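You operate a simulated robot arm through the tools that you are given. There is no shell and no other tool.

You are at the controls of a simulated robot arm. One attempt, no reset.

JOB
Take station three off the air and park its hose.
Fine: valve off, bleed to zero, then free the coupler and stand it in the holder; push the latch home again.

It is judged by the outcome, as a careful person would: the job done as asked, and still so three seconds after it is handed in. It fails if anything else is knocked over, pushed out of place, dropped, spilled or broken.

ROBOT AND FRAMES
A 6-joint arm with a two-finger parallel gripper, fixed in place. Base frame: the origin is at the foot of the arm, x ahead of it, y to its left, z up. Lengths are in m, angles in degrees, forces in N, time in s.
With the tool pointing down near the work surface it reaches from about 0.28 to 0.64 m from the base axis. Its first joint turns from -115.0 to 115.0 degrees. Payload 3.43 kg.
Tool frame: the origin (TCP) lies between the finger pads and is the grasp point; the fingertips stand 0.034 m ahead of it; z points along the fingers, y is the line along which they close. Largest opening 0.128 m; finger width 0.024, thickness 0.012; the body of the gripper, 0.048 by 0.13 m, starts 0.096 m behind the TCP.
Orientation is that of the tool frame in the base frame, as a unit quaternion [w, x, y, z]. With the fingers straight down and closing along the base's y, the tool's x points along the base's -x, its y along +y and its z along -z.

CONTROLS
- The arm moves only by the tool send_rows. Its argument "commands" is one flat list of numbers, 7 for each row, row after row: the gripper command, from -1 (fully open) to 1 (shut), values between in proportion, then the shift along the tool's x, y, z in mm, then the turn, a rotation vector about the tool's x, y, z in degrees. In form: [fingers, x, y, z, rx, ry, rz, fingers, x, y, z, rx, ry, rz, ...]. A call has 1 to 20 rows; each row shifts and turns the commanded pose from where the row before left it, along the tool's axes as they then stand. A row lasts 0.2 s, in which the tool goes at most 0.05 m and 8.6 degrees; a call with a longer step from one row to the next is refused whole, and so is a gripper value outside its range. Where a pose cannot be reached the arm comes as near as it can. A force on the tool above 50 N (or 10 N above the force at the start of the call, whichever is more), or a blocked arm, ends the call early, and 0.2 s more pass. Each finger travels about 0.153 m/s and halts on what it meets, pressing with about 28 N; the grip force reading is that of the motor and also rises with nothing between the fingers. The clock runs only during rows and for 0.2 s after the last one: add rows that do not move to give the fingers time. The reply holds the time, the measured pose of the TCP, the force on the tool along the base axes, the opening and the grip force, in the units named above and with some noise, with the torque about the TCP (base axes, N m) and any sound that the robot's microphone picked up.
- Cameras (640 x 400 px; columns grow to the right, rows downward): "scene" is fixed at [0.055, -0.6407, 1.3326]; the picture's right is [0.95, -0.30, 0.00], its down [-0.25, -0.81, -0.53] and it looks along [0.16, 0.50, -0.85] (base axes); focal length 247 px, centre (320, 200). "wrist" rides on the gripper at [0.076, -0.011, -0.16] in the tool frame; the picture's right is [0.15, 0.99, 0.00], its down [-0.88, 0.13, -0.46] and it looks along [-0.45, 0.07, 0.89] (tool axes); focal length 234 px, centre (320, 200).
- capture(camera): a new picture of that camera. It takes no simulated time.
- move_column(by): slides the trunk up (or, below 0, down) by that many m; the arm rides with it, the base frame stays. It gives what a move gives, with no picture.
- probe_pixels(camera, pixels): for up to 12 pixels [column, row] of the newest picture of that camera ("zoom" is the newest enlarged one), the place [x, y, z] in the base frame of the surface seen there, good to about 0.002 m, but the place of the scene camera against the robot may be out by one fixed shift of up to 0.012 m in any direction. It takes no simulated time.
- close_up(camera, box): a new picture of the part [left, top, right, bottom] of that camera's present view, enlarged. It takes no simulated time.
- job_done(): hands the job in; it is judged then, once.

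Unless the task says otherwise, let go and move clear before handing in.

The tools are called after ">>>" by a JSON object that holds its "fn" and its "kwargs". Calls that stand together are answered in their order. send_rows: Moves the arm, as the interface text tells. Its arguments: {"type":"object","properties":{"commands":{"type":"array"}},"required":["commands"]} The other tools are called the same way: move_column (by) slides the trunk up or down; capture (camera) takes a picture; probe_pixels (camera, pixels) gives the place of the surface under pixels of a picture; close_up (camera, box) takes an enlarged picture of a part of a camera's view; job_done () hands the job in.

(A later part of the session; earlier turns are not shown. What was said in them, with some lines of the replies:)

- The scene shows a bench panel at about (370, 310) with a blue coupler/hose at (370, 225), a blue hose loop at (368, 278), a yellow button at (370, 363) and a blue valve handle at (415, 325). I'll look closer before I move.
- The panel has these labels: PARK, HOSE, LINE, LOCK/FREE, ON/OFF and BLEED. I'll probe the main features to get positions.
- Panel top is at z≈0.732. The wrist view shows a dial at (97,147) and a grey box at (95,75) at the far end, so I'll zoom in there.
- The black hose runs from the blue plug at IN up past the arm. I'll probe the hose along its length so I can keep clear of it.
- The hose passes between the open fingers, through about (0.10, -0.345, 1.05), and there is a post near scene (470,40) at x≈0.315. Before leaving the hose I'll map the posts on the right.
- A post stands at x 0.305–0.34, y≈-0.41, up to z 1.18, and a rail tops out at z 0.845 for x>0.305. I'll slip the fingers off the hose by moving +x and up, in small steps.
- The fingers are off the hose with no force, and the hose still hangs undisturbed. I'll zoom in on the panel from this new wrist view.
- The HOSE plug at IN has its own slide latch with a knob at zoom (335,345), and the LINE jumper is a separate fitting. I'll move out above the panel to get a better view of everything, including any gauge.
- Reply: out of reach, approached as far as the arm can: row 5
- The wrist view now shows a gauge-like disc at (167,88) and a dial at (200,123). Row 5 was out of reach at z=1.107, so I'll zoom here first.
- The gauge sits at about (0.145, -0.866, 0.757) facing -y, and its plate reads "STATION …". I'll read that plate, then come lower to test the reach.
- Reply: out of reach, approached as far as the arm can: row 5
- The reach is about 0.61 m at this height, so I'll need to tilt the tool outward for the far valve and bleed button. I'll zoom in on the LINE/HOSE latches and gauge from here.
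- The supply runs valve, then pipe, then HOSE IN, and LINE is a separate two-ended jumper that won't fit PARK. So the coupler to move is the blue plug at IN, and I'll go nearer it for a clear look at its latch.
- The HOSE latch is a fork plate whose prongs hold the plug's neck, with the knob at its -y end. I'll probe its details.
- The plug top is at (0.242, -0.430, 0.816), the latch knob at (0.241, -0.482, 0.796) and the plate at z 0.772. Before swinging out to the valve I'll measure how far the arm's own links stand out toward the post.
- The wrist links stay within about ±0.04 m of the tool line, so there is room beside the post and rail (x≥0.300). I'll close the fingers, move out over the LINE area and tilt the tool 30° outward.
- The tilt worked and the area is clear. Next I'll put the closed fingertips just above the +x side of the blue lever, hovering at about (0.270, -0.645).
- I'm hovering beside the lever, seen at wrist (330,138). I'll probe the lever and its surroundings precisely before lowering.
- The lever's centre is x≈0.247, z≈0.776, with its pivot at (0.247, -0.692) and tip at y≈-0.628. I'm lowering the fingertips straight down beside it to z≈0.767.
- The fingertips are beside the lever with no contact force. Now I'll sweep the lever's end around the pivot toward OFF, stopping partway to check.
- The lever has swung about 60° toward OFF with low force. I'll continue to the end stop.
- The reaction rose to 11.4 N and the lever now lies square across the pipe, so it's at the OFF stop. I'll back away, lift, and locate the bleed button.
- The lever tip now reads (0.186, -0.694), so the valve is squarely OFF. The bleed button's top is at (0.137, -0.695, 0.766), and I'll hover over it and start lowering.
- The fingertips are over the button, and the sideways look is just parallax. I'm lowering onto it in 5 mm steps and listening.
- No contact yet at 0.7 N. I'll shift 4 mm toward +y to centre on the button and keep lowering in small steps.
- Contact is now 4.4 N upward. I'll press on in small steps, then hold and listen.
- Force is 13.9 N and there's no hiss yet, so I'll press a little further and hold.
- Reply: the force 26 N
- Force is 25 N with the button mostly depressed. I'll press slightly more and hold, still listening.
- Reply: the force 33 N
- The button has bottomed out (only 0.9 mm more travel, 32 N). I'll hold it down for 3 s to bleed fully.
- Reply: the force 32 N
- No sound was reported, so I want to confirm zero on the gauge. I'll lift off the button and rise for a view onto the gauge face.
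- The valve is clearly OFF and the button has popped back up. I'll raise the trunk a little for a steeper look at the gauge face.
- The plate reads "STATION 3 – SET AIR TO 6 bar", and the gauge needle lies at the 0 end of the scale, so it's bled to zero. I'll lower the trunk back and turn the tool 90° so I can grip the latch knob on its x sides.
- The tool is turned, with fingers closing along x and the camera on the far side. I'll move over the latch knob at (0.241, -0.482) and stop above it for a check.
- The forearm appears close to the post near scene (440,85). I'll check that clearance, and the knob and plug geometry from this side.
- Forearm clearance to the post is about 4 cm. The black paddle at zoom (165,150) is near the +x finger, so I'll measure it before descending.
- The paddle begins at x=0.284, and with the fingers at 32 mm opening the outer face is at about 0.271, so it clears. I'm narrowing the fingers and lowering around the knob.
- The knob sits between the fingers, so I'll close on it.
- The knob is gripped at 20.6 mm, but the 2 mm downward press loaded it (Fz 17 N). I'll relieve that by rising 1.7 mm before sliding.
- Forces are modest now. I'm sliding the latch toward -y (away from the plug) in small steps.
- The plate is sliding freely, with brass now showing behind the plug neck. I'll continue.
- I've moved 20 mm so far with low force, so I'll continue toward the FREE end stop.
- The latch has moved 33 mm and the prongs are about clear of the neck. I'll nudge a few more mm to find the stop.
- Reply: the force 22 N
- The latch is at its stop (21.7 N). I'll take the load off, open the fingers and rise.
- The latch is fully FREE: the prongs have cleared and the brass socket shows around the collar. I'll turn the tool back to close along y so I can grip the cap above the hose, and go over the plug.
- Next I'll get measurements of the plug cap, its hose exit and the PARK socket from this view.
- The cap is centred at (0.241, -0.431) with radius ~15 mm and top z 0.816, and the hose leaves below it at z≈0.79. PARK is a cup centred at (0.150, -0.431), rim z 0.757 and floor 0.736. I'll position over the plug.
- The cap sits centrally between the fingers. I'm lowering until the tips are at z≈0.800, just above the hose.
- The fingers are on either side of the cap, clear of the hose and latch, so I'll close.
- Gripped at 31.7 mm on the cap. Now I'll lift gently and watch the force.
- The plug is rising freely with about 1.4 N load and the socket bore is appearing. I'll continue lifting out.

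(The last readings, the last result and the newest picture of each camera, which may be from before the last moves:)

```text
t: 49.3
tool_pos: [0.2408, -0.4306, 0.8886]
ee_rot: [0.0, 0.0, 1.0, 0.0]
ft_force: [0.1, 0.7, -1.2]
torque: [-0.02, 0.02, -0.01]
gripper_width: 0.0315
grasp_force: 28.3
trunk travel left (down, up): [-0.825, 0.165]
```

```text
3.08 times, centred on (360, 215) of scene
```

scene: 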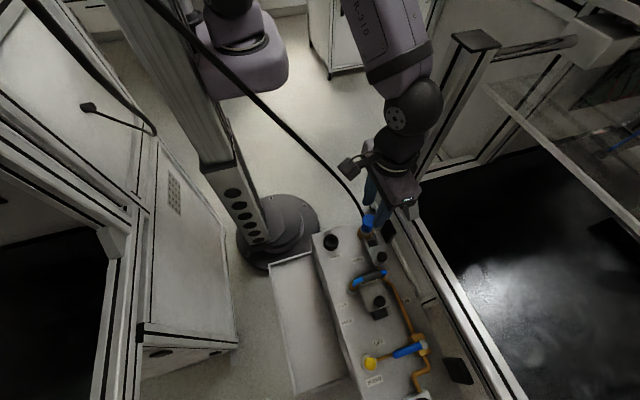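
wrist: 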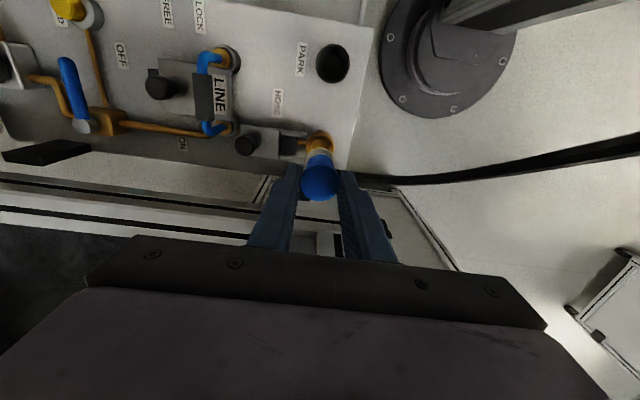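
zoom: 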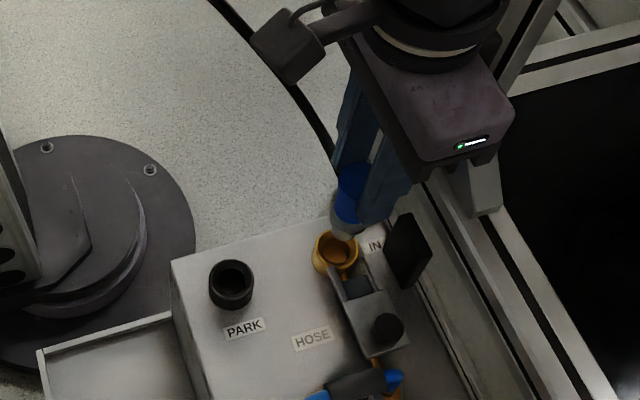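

The plug is clear of the socket and hanging straight. I'll rise a bit more and carry it toward PARK, then measure its lower end.

>>> {"fn": "send_rows", "kwargs": {"commands": [1, 0, 0, -15, 0, 0, 0, 1, 0, 0, -15, 0, 0, 0, 1, 15, 0, 0, 0, 0, 0, 1, 20, 0, 0, 0, 0, 0, 1, 20, 0, 0, 0, 0, 0, 1, 20, 0, 0, 0, 0, 0, 1, 16, 0, 0, 0, 0, 0, 1, 0, 0, 0, 0, 0, 0]}}

>>> {"fn": "capture", "kwargs": {"camera": "wrist"}}

>>> {"fn": "capture", "kwargs": {"camera": "scene"}}

>>> {"fn": "close_up", "kwargs": {"camera": "scene", "box": [260, 150, 420, 280]}}

```text
t: 51.1
tool_pos: [0.1511, -0.4326, 0.9193]
ee_rot: [0.0, 0.001, 1.0, 0.0]
ft_force: [-0.4, -0.5, -1.2]
torque: [0.0, -0.02, 0.02]
gripper_width: 0.0313
grasp_force: 28.3
trunk travel left (down, up): [-0.825, 0.165]
```

```text
taken
```

wrist: 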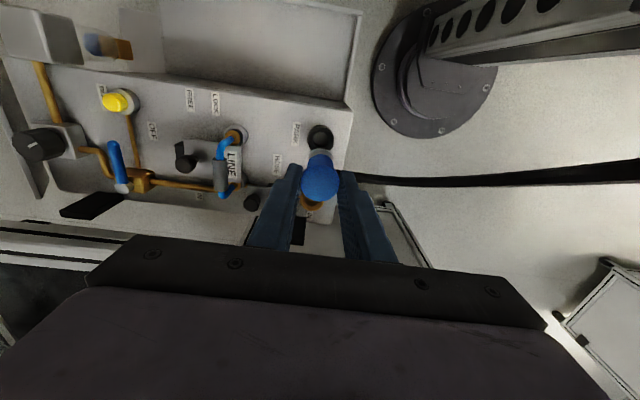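

```text
taken
```

scene: 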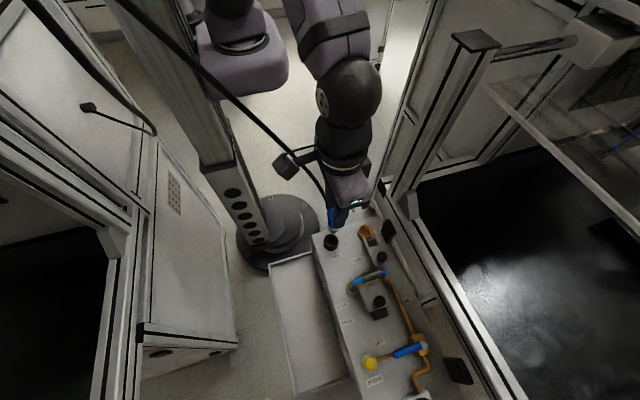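

```text
3.08 times, centred on (340, 215) of scene
```

zoom: 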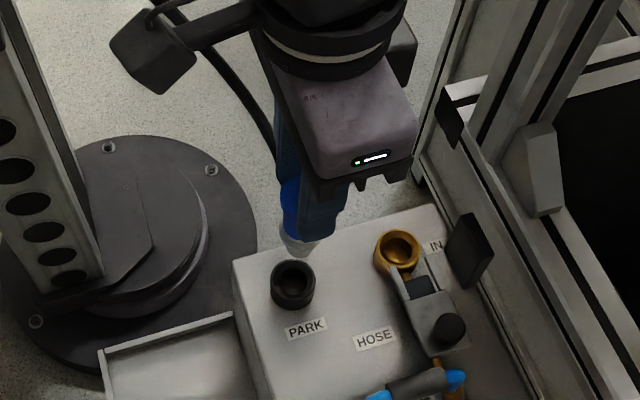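

>>> {"fn": "close_up", "kwargs": {"camera": "wrist", "box": [270, 100, 370, 210]}}

>>> {"fn": "probe_pixels", "kwargs": {"camera": "wrist", "pixels": [[320, 155], [312, 153], [329, 153], [320, 148], [320, 162], [319, 178], [320, 130], [333, 135], [308, 135], [320, 125], [332, 143], [309, 143]]}}

>>> {"fn": "probe_pixels", "kwargs": {"camera": "scene", "pixels": [[335, 229], [333, 224], [338, 227], [331, 212], [331, 242], [321, 239], [341, 239], [331, 250]]}}

```text
3.64 times, centred on (320, 155) of wrist
```

zoom: 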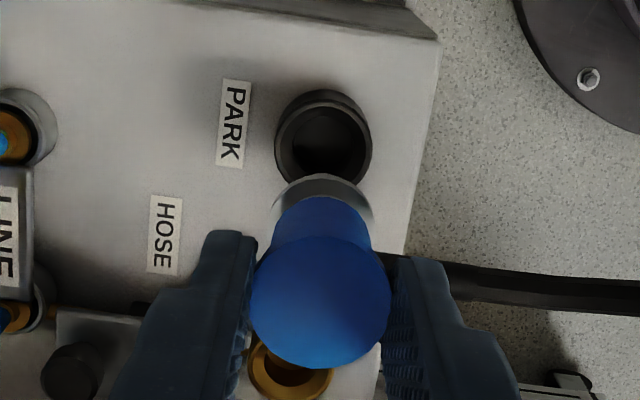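

```text
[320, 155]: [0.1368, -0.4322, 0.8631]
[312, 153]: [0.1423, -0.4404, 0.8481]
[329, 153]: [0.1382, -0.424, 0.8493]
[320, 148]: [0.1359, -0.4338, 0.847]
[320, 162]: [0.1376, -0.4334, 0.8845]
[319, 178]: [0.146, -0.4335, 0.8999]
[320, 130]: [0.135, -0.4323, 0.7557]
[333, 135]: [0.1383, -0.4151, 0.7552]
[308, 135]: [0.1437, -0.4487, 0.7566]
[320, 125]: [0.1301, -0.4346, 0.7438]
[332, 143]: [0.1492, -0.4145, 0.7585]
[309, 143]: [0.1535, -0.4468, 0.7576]
```

```text
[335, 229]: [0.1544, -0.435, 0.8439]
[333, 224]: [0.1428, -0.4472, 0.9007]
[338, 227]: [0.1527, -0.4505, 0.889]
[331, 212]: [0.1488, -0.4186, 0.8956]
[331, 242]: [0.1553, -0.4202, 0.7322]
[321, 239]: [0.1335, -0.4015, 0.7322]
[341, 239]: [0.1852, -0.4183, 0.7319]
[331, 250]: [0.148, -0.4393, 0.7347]
```

The plug hangs vertical, with the PARK cup centred at about (0.149, -0.431). I'll trim 2 mm to align and lower most of the way.

>>> {"fn": "send_rows", "kwargs": {"commands": [1, 2, 1.3, 0, 0, 0, 0, 1, 0, 0, 15, 0, 0, 0, 1, 0, 0, 15, 0, 0, 0, 1, 0, 0, 15, 0, 0, 0, 1, 0, 0, 8, 0, 0, 0, 1, 0, 0, 0, 0, 0, 0]}}

>>> {"fn": "close_up", "kwargs": {"camera": "wrist", "box": [270, 100, 370, 210]}}

>>> {"fn": "close_up", "kwargs": {"camera": "scene", "box": [290, 190, 390, 270]}}

```text
t: 52.5
tool_pos: [0.1487, -0.4313, 0.8644]
ee_rot: [0.0, 0.001, 1.0, 0.0]
ft_force: [0.3, 0.6, -1.0]
torque: [0.01, 0.0, 0.01]
gripper_width: 0.0316
grasp_force: 28.2
trunk travel left (down, up): [-0.825, 0.165]
```

```text
3.64 times, centred on (320, 155) of wrist
```

zoom: 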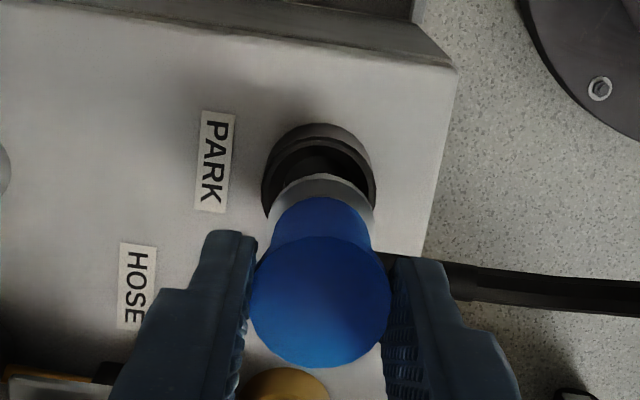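

```text
5.00 times, centred on (340, 230) of scene
```

zoom: 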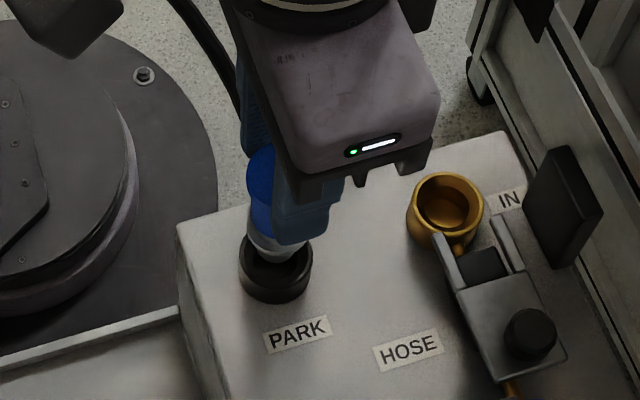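

The tapered nose is over the cup, aligned in both views. I'll lower slowly into it.

>>> {"fn": "send_rows", "kwargs": {"commands": [1, 0, 0, 4, 0, 0, 0, 1, 0, 0, 4, 0, 0, 0, 1, 0, 0, 4, 0, 0, 0, 1, 0, 0, 0, 0, 0, 0]}}

>>> {"fn": "close_up", "kwargs": {"camera": "wrist", "box": [270, 100, 370, 210]}}

>>> {"fn": "close_up", "kwargs": {"camera": "scene", "box": [290, 190, 390, 270]}}

```text
t: 53.5
tool_pos: [0.1496, -0.4305, 0.8535]
ee_rot: [0.0, 0.0, 1.0, 0.0]
ft_force: [-0.8, -1.1, -1.1]
torque: [-0.03, -0.01, -0.04]
gripper_width: 0.0315
grasp_force: 27.9
trunk travel left (down, up): [-0.825, 0.165]
```

```text
3.64 times, centred on (320, 155) of wrist
```

zoom: 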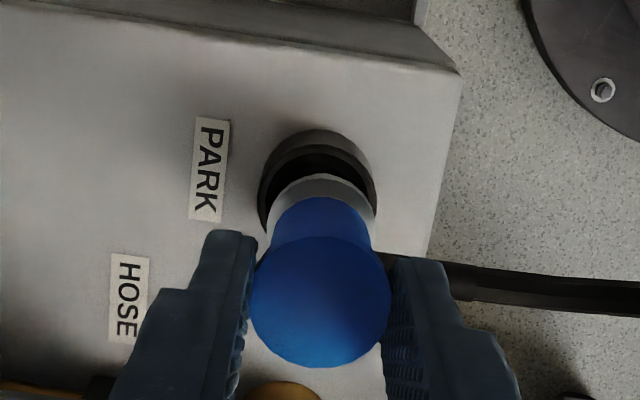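

```text
5.00 times, centred on (340, 230) of scene
```

zoom: 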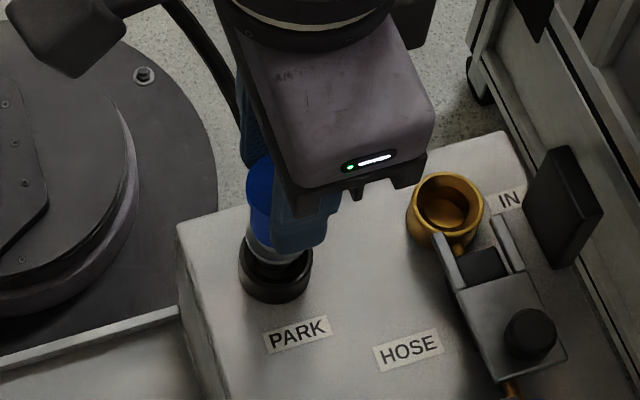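

Still no contact and alignment looks good, so I'll keep lowering.

>>> {"fn": "send_rows", "kwargs": {"commands": [1, 0, 0, 3, 0, 0, 0, 1, 0, 0, 3, 0, 0, 0, 1, 0, 0, 3, 0, 0, 0, 1, 0, 0, 0, 0, 0, 0]}}

>>> {"fn": "close_up", "kwargs": {"camera": "wrist", "box": [270, 100, 370, 210]}}

>>> {"fn": "close_up", "kwargs": {"camera": "scene", "box": [290, 190, 390, 270]}}

```text
t: 54.5
tool_pos: [0.1479, -0.4307, 0.8454]
ee_rot: [0.0, 0.001, 1.0, 0.0]
ft_force: [0.1, -0.2, -1.7]
torque: [0.0, -0.02, -0.02]
gripper_width: 0.0316
grasp_force: 27.6
trunk travel left (down, up): [-0.825, 0.165]
```

```text
3.64 times, centred on (320, 155) of wrist
```

zoom: 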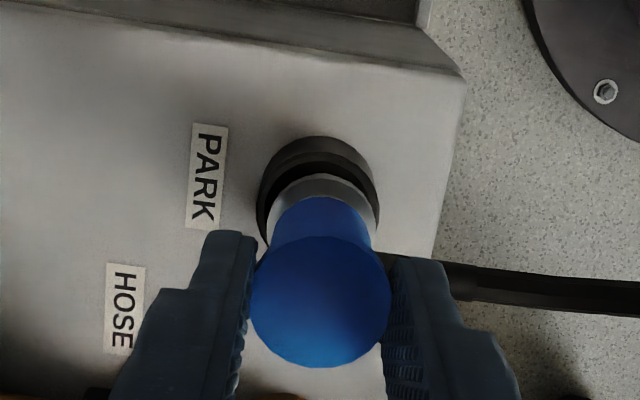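

```text
5.00 times, centred on (340, 230) of scene
```

zoom: 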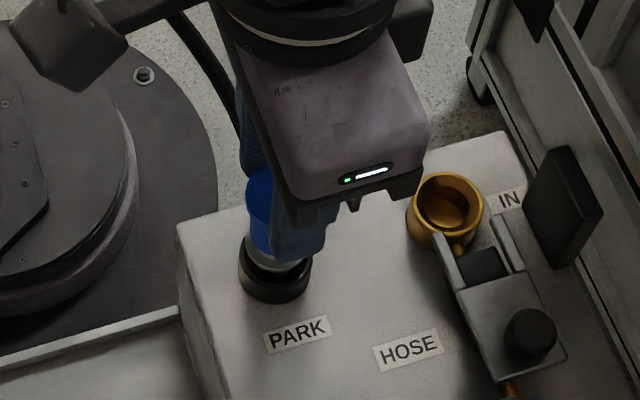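

The nose is inside the cup with no side load. I'm continuing down until it bottoms.

>>> {"fn": "send_rows", "kwargs": {"commands": [1, 0, 0, 3, 0, 0, 0, 1, 0, 0, 3, 0, 0, 0, 1, 0, 0, 2, 0, 0, 0, 1, 0, 0, 0, 0, 0, 0]}}

>>> {"fn": "close_up", "kwargs": {"camera": "wrist", "box": [270, 100, 370, 210]}}

>>> {"fn": "close_up", "kwargs": {"camera": "scene", "box": [290, 190, 390, 270]}}

```text
t: 55.5
tool_pos: [0.1492, -0.4285, 0.8378]
ee_rot: [-0.001, 0.0, 1.0, 0.0]
ft_force: [-0.6, 0.2, -1.5]
torque: [0.0, 0.03, 0.01]
gripper_width: 0.0313
grasp_force: 28.3
trunk travel left (down, up): [-0.825, 0.165]
```

```text
3.64 times, centred on (320, 155) of wrist
```

zoom: 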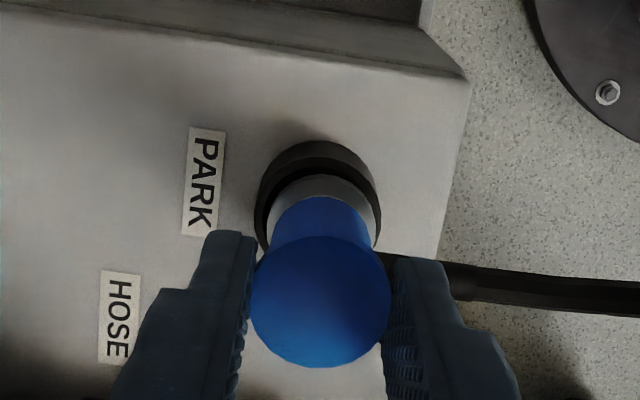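

```text
5.00 times, centred on (340, 230) of scene
```

zoom: 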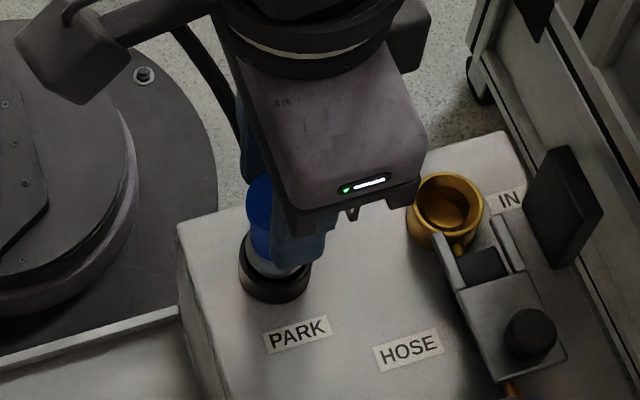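

>>> {"fn": "send_rows", "kwargs": {"commands": [1, 0, 0, 2, 0, 0, 0, 1, 0, 0, 2, 0, 0, 0, 1, 0, 0, 2, 0, 0, 0, 1, 0, 0, 0, 0, 0, 0]}}

>>> {"fn": "close_up", "kwargs": {"camera": "wrist", "box": [270, 100, 370, 210]}}

```text
t: 56.5
tool_pos: [0.1472, -0.4295, 0.8347]
ee_rot: [0.001, -0.001, 1.0, -0.004]
ft_force: [0.2, 4.2, 30.2]
torque: [0.4, 0.03, 0.04]
gripper_width: 0.0315
grasp_force: 28.0
trunk travel left (down, up): [-0.825, 0.165]
```

```text
3.64 times, centred on (320, 155) of wrist
```

zoom: 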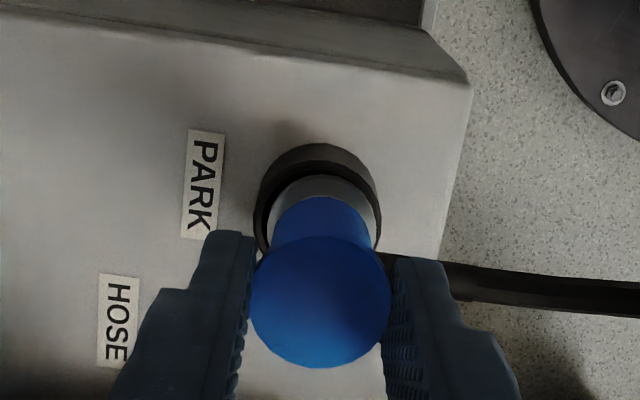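

The plug bottomed at TCP z 0.8347, matching its seated height in IN. I'll relieve the push, then open gently.

>>> {"fn": "send_rows", "kwargs": {"commands": [1, 0, 0, -3, 0, 0, 0, 1, 0, 0, 0, 0, 0, 0]}}

>>> {"fn": "send_rows", "kwargs": {"commands": [0.4, 0, 0, 0, 0, 0, 0, 0.28, 0, 0, 0, 0, 0, 0, 0.28, 0, 0, 0, 0, 0, 0, 0.28, 0, 0, 0, 0, 0, 0]}}

>>> {"fn": "close_up", "kwargs": {"camera": "wrist", "box": [250, 80, 390, 220]}}

>>> {"fn": "close_up", "kwargs": {"camera": "scene", "box": [290, 190, 390, 270]}}

```text
t: 57.1
tool_pos: [0.1476, -0.4296, 0.8347]
ee_rot: [0.0, 0.0, 1.0, -0.001]
ft_force: [1.3, -2.0, 15.4]
torque: [-0.21, -0.1, -0.02]
gripper_width: 0.0316
grasp_force: 27.9
trunk travel left (down, up): [-0.825, 0.165]
```

```text
t: 58.1
tool_pos: [0.1487, -0.4303, 0.8334]
ee_rot: [-0.001, -0.001, 1.0, -0.001]
ft_force: [-0.4, -1.1, 0.0]
torque: [0.0, 0.0, 0.01]
gripper_width: 0.0458
grasp_force: 0.0
trunk travel left (down, up): [-0.825, 0.165]
```

```text
2.86 times, centred on (320, 150) of wrist
```

zoom: 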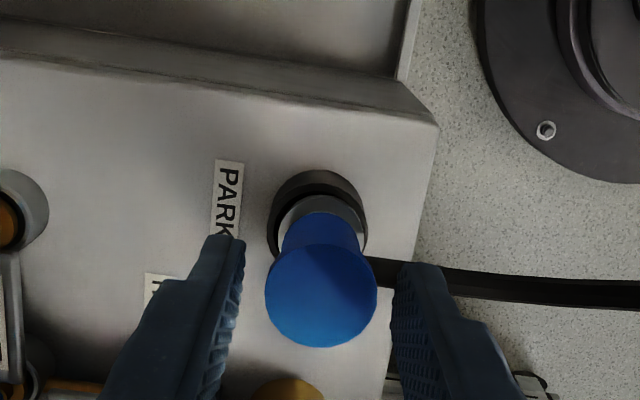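

```text
5.00 times, centred on (340, 230) of scene
```

zoom: 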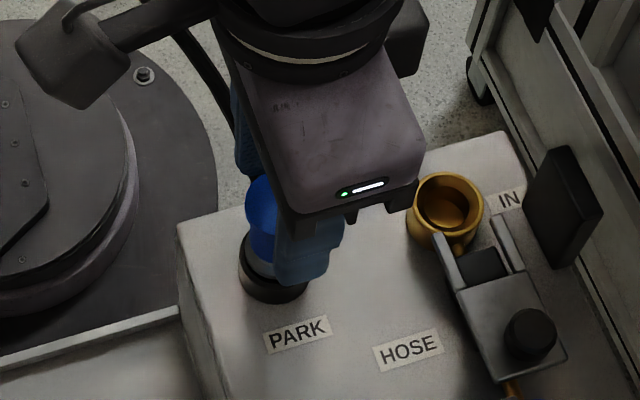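

The plug stands on its own in the holder. I'll rise to clear the cap, then move away from the hose toward -y.

>>> {"fn": "send_rows", "kwargs": {"commands": [0.28, 0, 0, -10, 0, 0, 0, 0.28, 0, 0, -12, 0, 0, 0, 0.28, 0, 0, -15, 0, 0, 0, 0.28, -5, -20, -15, 0, 0, 0, 0.28, -10, -25, -10, 0, 0, 0, 0.28, -10, -25, 0, 0, 0, 0]}}

>>> {"fn": "capture", "kwargs": {"camera": "wrist"}}

>>> {"fn": "capture", "kwargs": {"camera": "scene"}}

>>> {"fn": "close_up", "kwargs": {"camera": "wrist", "box": [270, 60, 430, 200]}}

```text
t: 59.5
tool_pos: [0.1738, -0.5, 0.8959]
ee_rot: [0.0, -0.001, 1.0, 0.0]
ft_force: [-0.2, -0.2, -0.9]
torque: [0.04, 0.04, 0.01]
gripper_width: 0.0458
grasp_force: 0.1
trunk travel left (down, up): [-0.825, 0.165]
```

```text
taken
```

wrist: 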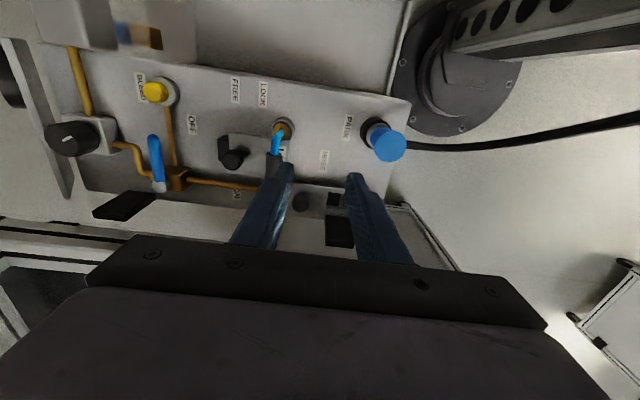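

```text
taken
```

scene: 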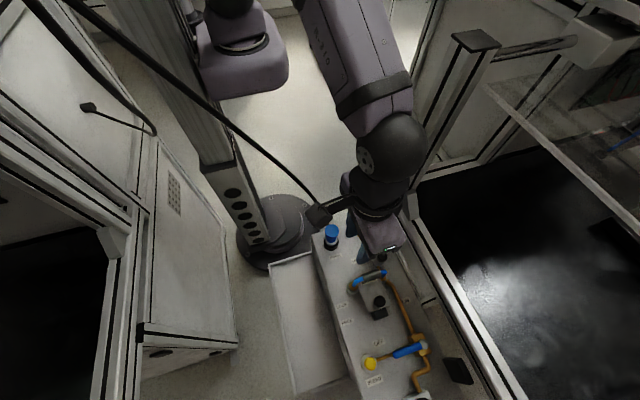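

```text
2.86 times, centred on (350, 130) of wrist
```

zoom: 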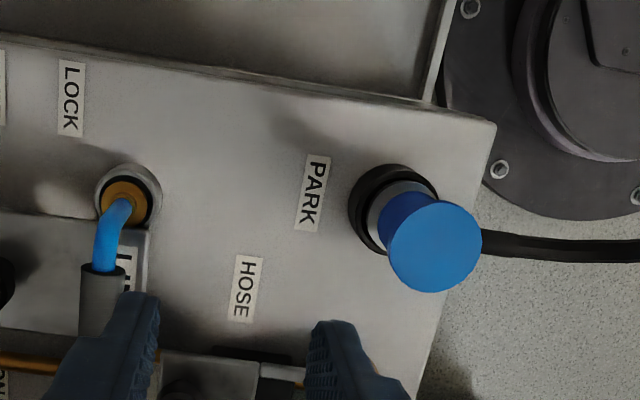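

The plug stands upright in PARK with its hose hanging free. Now for the latch: I'll go back over the knob with the tool turned to close along x, as before.

>>> {"fn": "send_rows", "kwargs": {"commands": [0.5, -20, -10, -10, 0, 0, 0, 0.5, -20, -10, -10, 0, 0, 0, 0.5, -12, -5, -8, 0, 0, 0, 0.5, 0, 0, 0, 0, 0, -7.5, 0.5, 0, 0, 0, 0, 0, -7.5, 0.5, 0, 0, 0, 0, 0, -7.5, 0.5, 0, 0, 0, 0, 0, -7.5, 0.5, 0, 0, 0, 0, 0, -7.5, 0.5, 0, 0, 0, 0, 0, -7.5, 0.5, 0, 0, 0, 0, 0, -7.5, 0.5, 0, 0, 0, 0, 0, -7.5, 0.5, 0, 0, 0, 0, 0, -7.5, 0.5, 0, 0, 0, 0, 0, -7.5, 0.5, 0, 0, 0, 0, 0, -7.5, 0.5, 0, 0, 0, 0, 0, -7.5]}}

>>> {"fn": "capture", "kwargs": {"camera": "wrist"}}

>>> {"fn": "close_up", "kwargs": {"camera": "wrist", "box": [250, 90, 410, 230]}}

```text
t: 62.7
tool_pos: [0.2243, -0.5247, 0.9235]
ee_rot: [0.001, 0.709, -0.706, 0.0]
ft_force: [0.0, 0.2, -0.6]
torque: [-0.01, 0.0, 0.02]
gripper_width: 0.0319
grasp_force: 0.1
trunk travel left (down, up): [-0.825, 0.165]
```

```text
taken
```

wrist: 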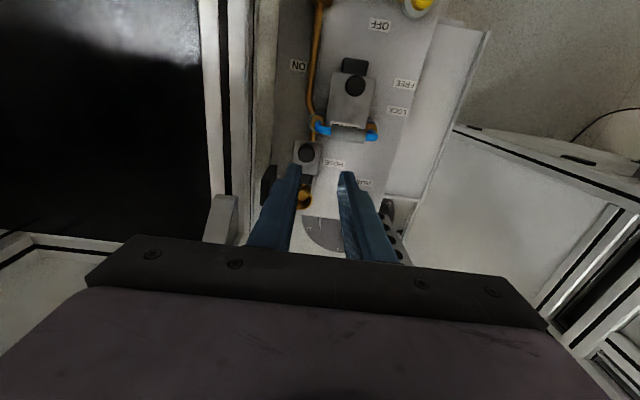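

```text
2.86 times, centred on (330, 160) of wrist
```

zoom: 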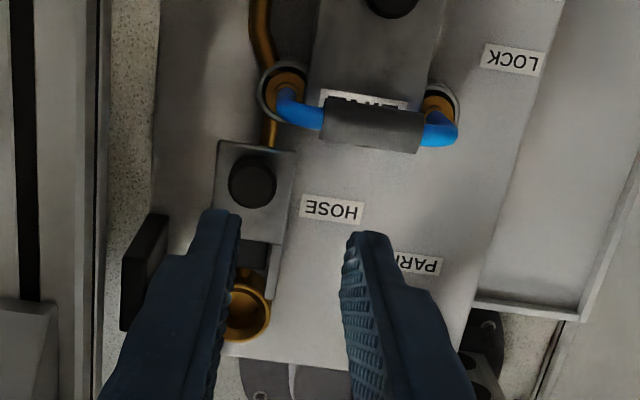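

The knob is still at the free position. I'll align over (0.241, -0.5145) and lower.

>>> {"fn": "send_rows", "kwargs": {"commands": [0.5, -10, -16.5, 0, 0, 0, 0, 0.5, 0, 0, 30, 0, 0, 0, 0.5, 0, 0, 30, 0, 0, 0, 0.5, 0, 0, 25, 0, 0, 0, 0.5, 0, 0, 0, 0, 0, 0]}}

>>> {"fn": "close_up", "kwargs": {"camera": "wrist", "box": [240, 80, 400, 240]}}

```text
t: 63.9
tool_pos: [0.2414, -0.515, 0.8393]
ee_rot: [0.0, -0.707, 0.707, 0.0]
ft_force: [-0.4, 0.0, 0.0]
torque: [-0.05, 0.02, 0.02]
gripper_width: 0.0319
grasp_force: 0.1
trunk travel left (down, up): [-0.825, 0.165]
```

```text
2.50 times, centred on (320, 160) of wrist
```

zoom: 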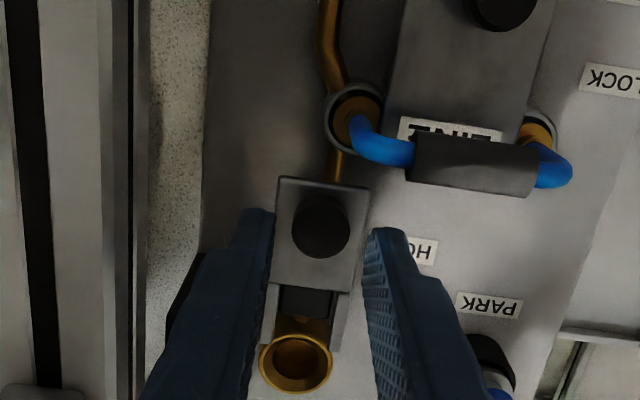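

The fingers flank the knob, so I'll lower the rest and close.

>>> {"fn": "send_rows", "kwargs": {"commands": [0.5, 0, 0, 15, 0, 0, 0, 0.5, 0, 0, 9.5, 0, 0, 0, 0.5, 0, 0, 0, 0, 0, 0, 1, 0, 0, 0, 0, 0, 0, 1, 0, 0, 0, 0, 0, 0]}}

>>> {"fn": "send_rows", "kwargs": {"commands": [1, -4, 0, 0, 0, 0, 0, 1, -4, 0, 0, 0, 0, 0, 1, -4, 0, 0, 0, 0, 0, 1, -4, 0, 0, 0, 0, 0, 1, 0, 0, 0, 0, 0, 0]}}

>>> {"fn": "close_up", "kwargs": {"camera": "wrist", "box": [240, 80, 400, 240]}}

```text
t: 65.1
tool_pos: [0.2412, -0.5151, 0.8147]
ee_rot: [0.0, -0.707, 0.707, 0.0]
ft_force: [-3.4, -0.5, -0.2]
torque: [-0.2, 0.11, 0.01]
gripper_width: 0.0209
grasp_force: 45.0
trunk travel left (down, up): [-0.825, 0.165]
```

```text
t: 66.3
tool_pos: [0.2406, -0.4985, 0.8153]
ee_rot: [0.0, 0.707, -0.707, 0.0]
ft_force: [-6.2, -0.1, 5.4]
torque: [-0.04, 0.14, 0.0]
gripper_width: 0.0211
grasp_force: 45.2
trunk travel left (down, up): [-0.825, 0.165]
```

```text
2.50 times, centred on (320, 160) of wrist
```

zoom: 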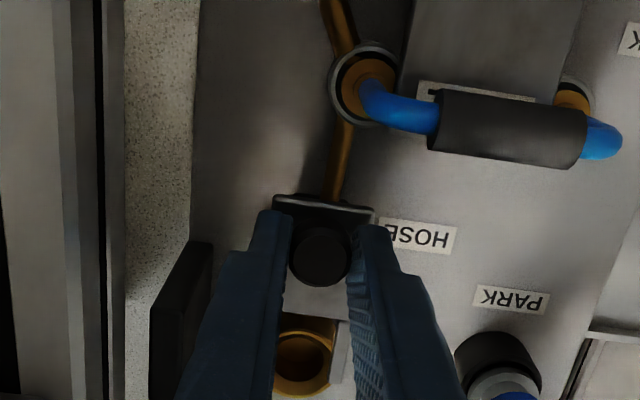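

It slides smoothly. I'll keep pushing toward home.

>>> {"fn": "send_rows", "kwargs": {"commands": [1, -4, 0, 0, 0, 0, 0, 1, -4, 0, 0, 0, 0, 0, 1, -4, 0, 0, 0, 0, 0, 1, -3, 0, 0, 0, 0, 0, 1, 0, 0, 0, 0, 0, 0]}}

>>> {"fn": "send_rows", "kwargs": {"commands": [1, -2, 0, 0, 0, 0, 0, 1, -2, 0, 0, 0, 0, 0, 1, -2, 0, 0, 0, 0, 0, 1, 0, 0, 0, 0, 0, 0]}}

>>> {"fn": "close_up", "kwargs": {"camera": "wrist", "box": [240, 80, 400, 240]}}

```text
t: 67.5
tool_pos: [0.2409, -0.4843, 0.8164]
ee_rot: [0.0, 0.708, -0.707, 0.0]
ft_force: [-7.8, -0.1, 1.6]
torque: [-0.47, 0.21, -0.02]
gripper_width: 0.0209
grasp_force: 44.6
trunk travel left (down, up): [-0.825, 0.165]
```

```text
t: 68.5
tool_pos: [0.2404, -0.482, 0.8143]
ee_rot: [-0.001, -0.707, 0.707, -0.002]
ft_force: [-8.7, -19.6, 0.8]
torque: [-0.8, 0.24, 0.0]
gripper_width: 0.0211
grasp_force: 44.9
trunk travel left (down, up): [-0.825, 0.165]
```

```text
2.50 times, centred on (320, 160) of wrist
```

zoom: 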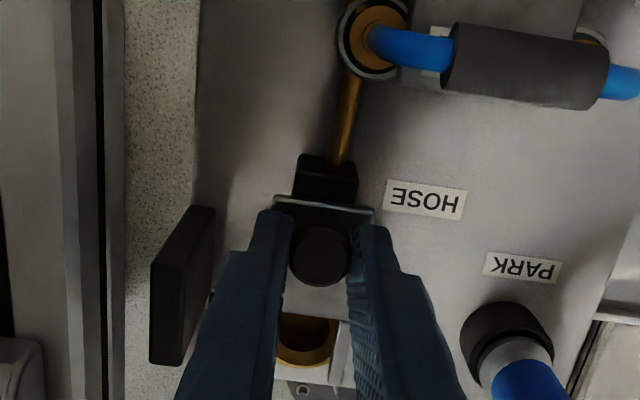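

The latch is home: a 20 N stop at y=-0.482, its original position. I'll relax the push, open and lift away.

>>> {"fn": "send_rows", "kwargs": {"commands": [1, 3.5, 0, 0, 0, 0, 0, 0.5, 0, 0, 0, 0, 0, 0, 0.5, 0, 0, 0, 0, 0, 0, 0.5, 0, 0, -20, 0, 0, 0, 0.5, 0, 0, -30, 0, 0, 0, 0.5, 5, 0, -40, 0, 0, 0, 0.5, 15, 5, -30, 0, 0, 0]}}

>>> {"fn": "capture", "kwargs": {"camera": "wrist"}}

>>> {"fn": "capture", "kwargs": {"camera": "scene"}}

>>> {"fn": "close_up", "kwargs": {"camera": "scene", "box": [290, 200, 450, 400]}}

```text
t: 70.1
tool_pos: [0.2367, -0.5006, 0.9346]
ee_rot: [0.0, 0.708, -0.706, 0.0]
ft_force: [-0.3, -0.9, -0.1]
torque: [0.02, 0.01, 0.0]
gripper_width: 0.0318
grasp_force: 0.1
trunk travel left (down, up): [-0.825, 0.165]
```

```text
taken
```

wrist: 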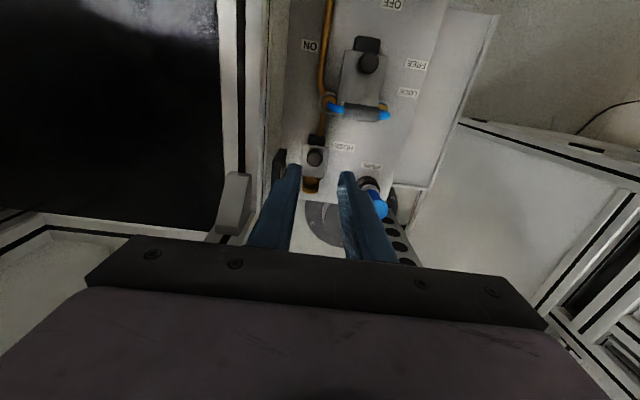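

```text
taken
```

scene: 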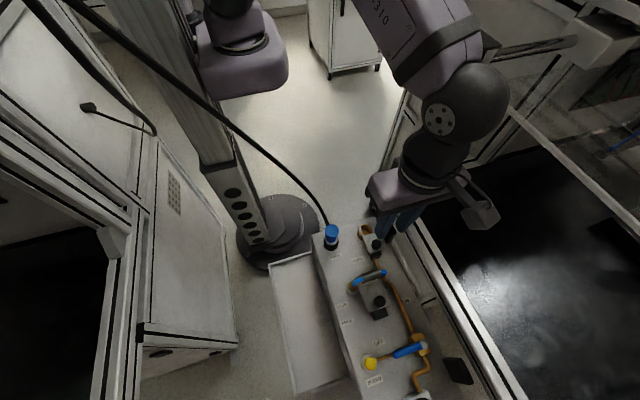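

```text
2.00 times, centred on (370, 300) of scene
```

zoom: 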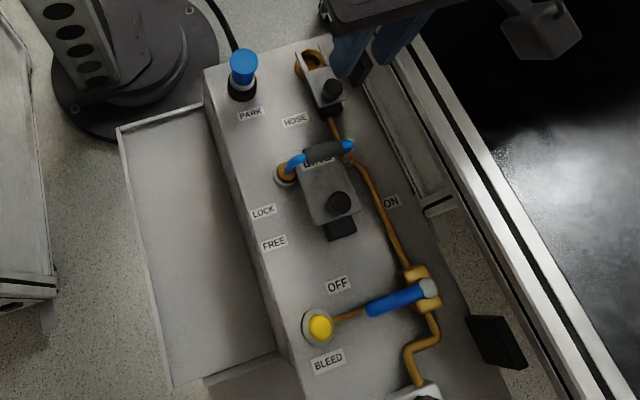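

The valve is across at OFF, the plug stands in PARK and the latch covers its socket. I'll check the plug's height and straightness and the latch position before handing in.

>>> {"fn": "close_up", "kwargs": {"camera": "scene", "box": [305, 200, 405, 280]}}

>>> {"fn": "probe_pixels", "kwargs": {"camera": "scene", "pixels": [[331, 230], [331, 227], [327, 230], [335, 230], [331, 238], [377, 244], [369, 363], [398, 352], [379, 302], [368, 278]]}}

>>> {"fn": "close_up", "kwargs": {"camera": "wrist", "box": [290, 120, 410, 230]}}

```text
5.00 times, centred on (355, 240) of scene
```

zoom: 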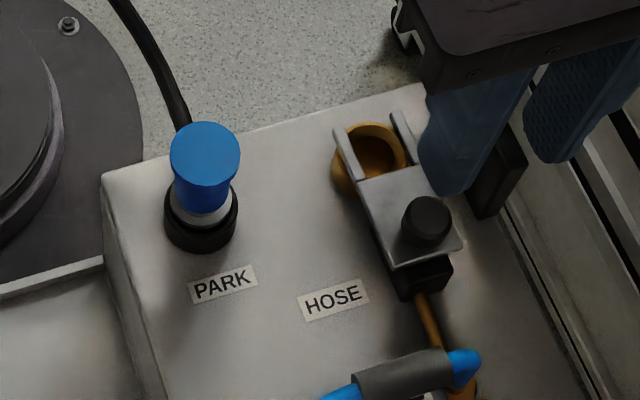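

```text
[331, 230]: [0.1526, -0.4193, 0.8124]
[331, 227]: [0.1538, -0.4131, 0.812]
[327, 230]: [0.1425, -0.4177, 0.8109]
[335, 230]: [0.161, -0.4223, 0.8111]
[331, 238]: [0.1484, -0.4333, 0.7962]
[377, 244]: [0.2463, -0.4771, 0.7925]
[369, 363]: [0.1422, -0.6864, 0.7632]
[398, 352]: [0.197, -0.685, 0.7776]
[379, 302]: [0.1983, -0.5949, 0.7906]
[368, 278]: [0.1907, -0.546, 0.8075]
```

```text
3.64 times, centred on (350, 175) of wrist
```

zoom: 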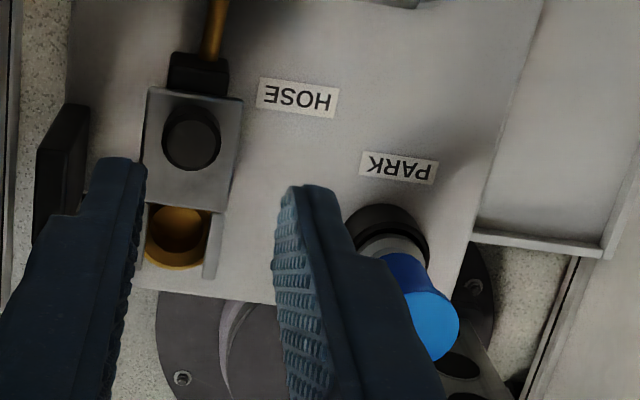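

The plug top reads z 0.812, level and at seated height. The latch knob is back at y≈-0.477 (originally -0.4765 in the same camera), the valve is at OFF, the bleed button is up, and the LINE fittings haven't moved. The gripper is open and clear, so I'm handing in.

>>> {"fn": "job_done", "kwargs": {}}

```text
The job is handed in.
```

Station three is off the air and its hose is parked. I've handed the job in, and no verdict has come back yet.

- **Valve:** the blue lever is turned a quarter turn to its OFF stop.
- **Bleed:** I held the button fully down for about 5 seconds. Afterwards the gauge needle sat at the zero end of the scale. I could only see the dial at a steep angle and heard no hiss, so the zero reading rests on that one look.
- **Coupler:** I slid the HOSE latch to its stop and lifted the blue plug out. It now stands upright and bottomed in the PARK cup. Its top is at the same height it had in the IN socket.
- **Latch:** it is pushed back to its home stop, within a millimetre of where it started.

I left the LINE jumper, its latch and the regulator alone. Nothing looked moved or knocked over in the last pictures, and the gripper is open and clear of the panel.
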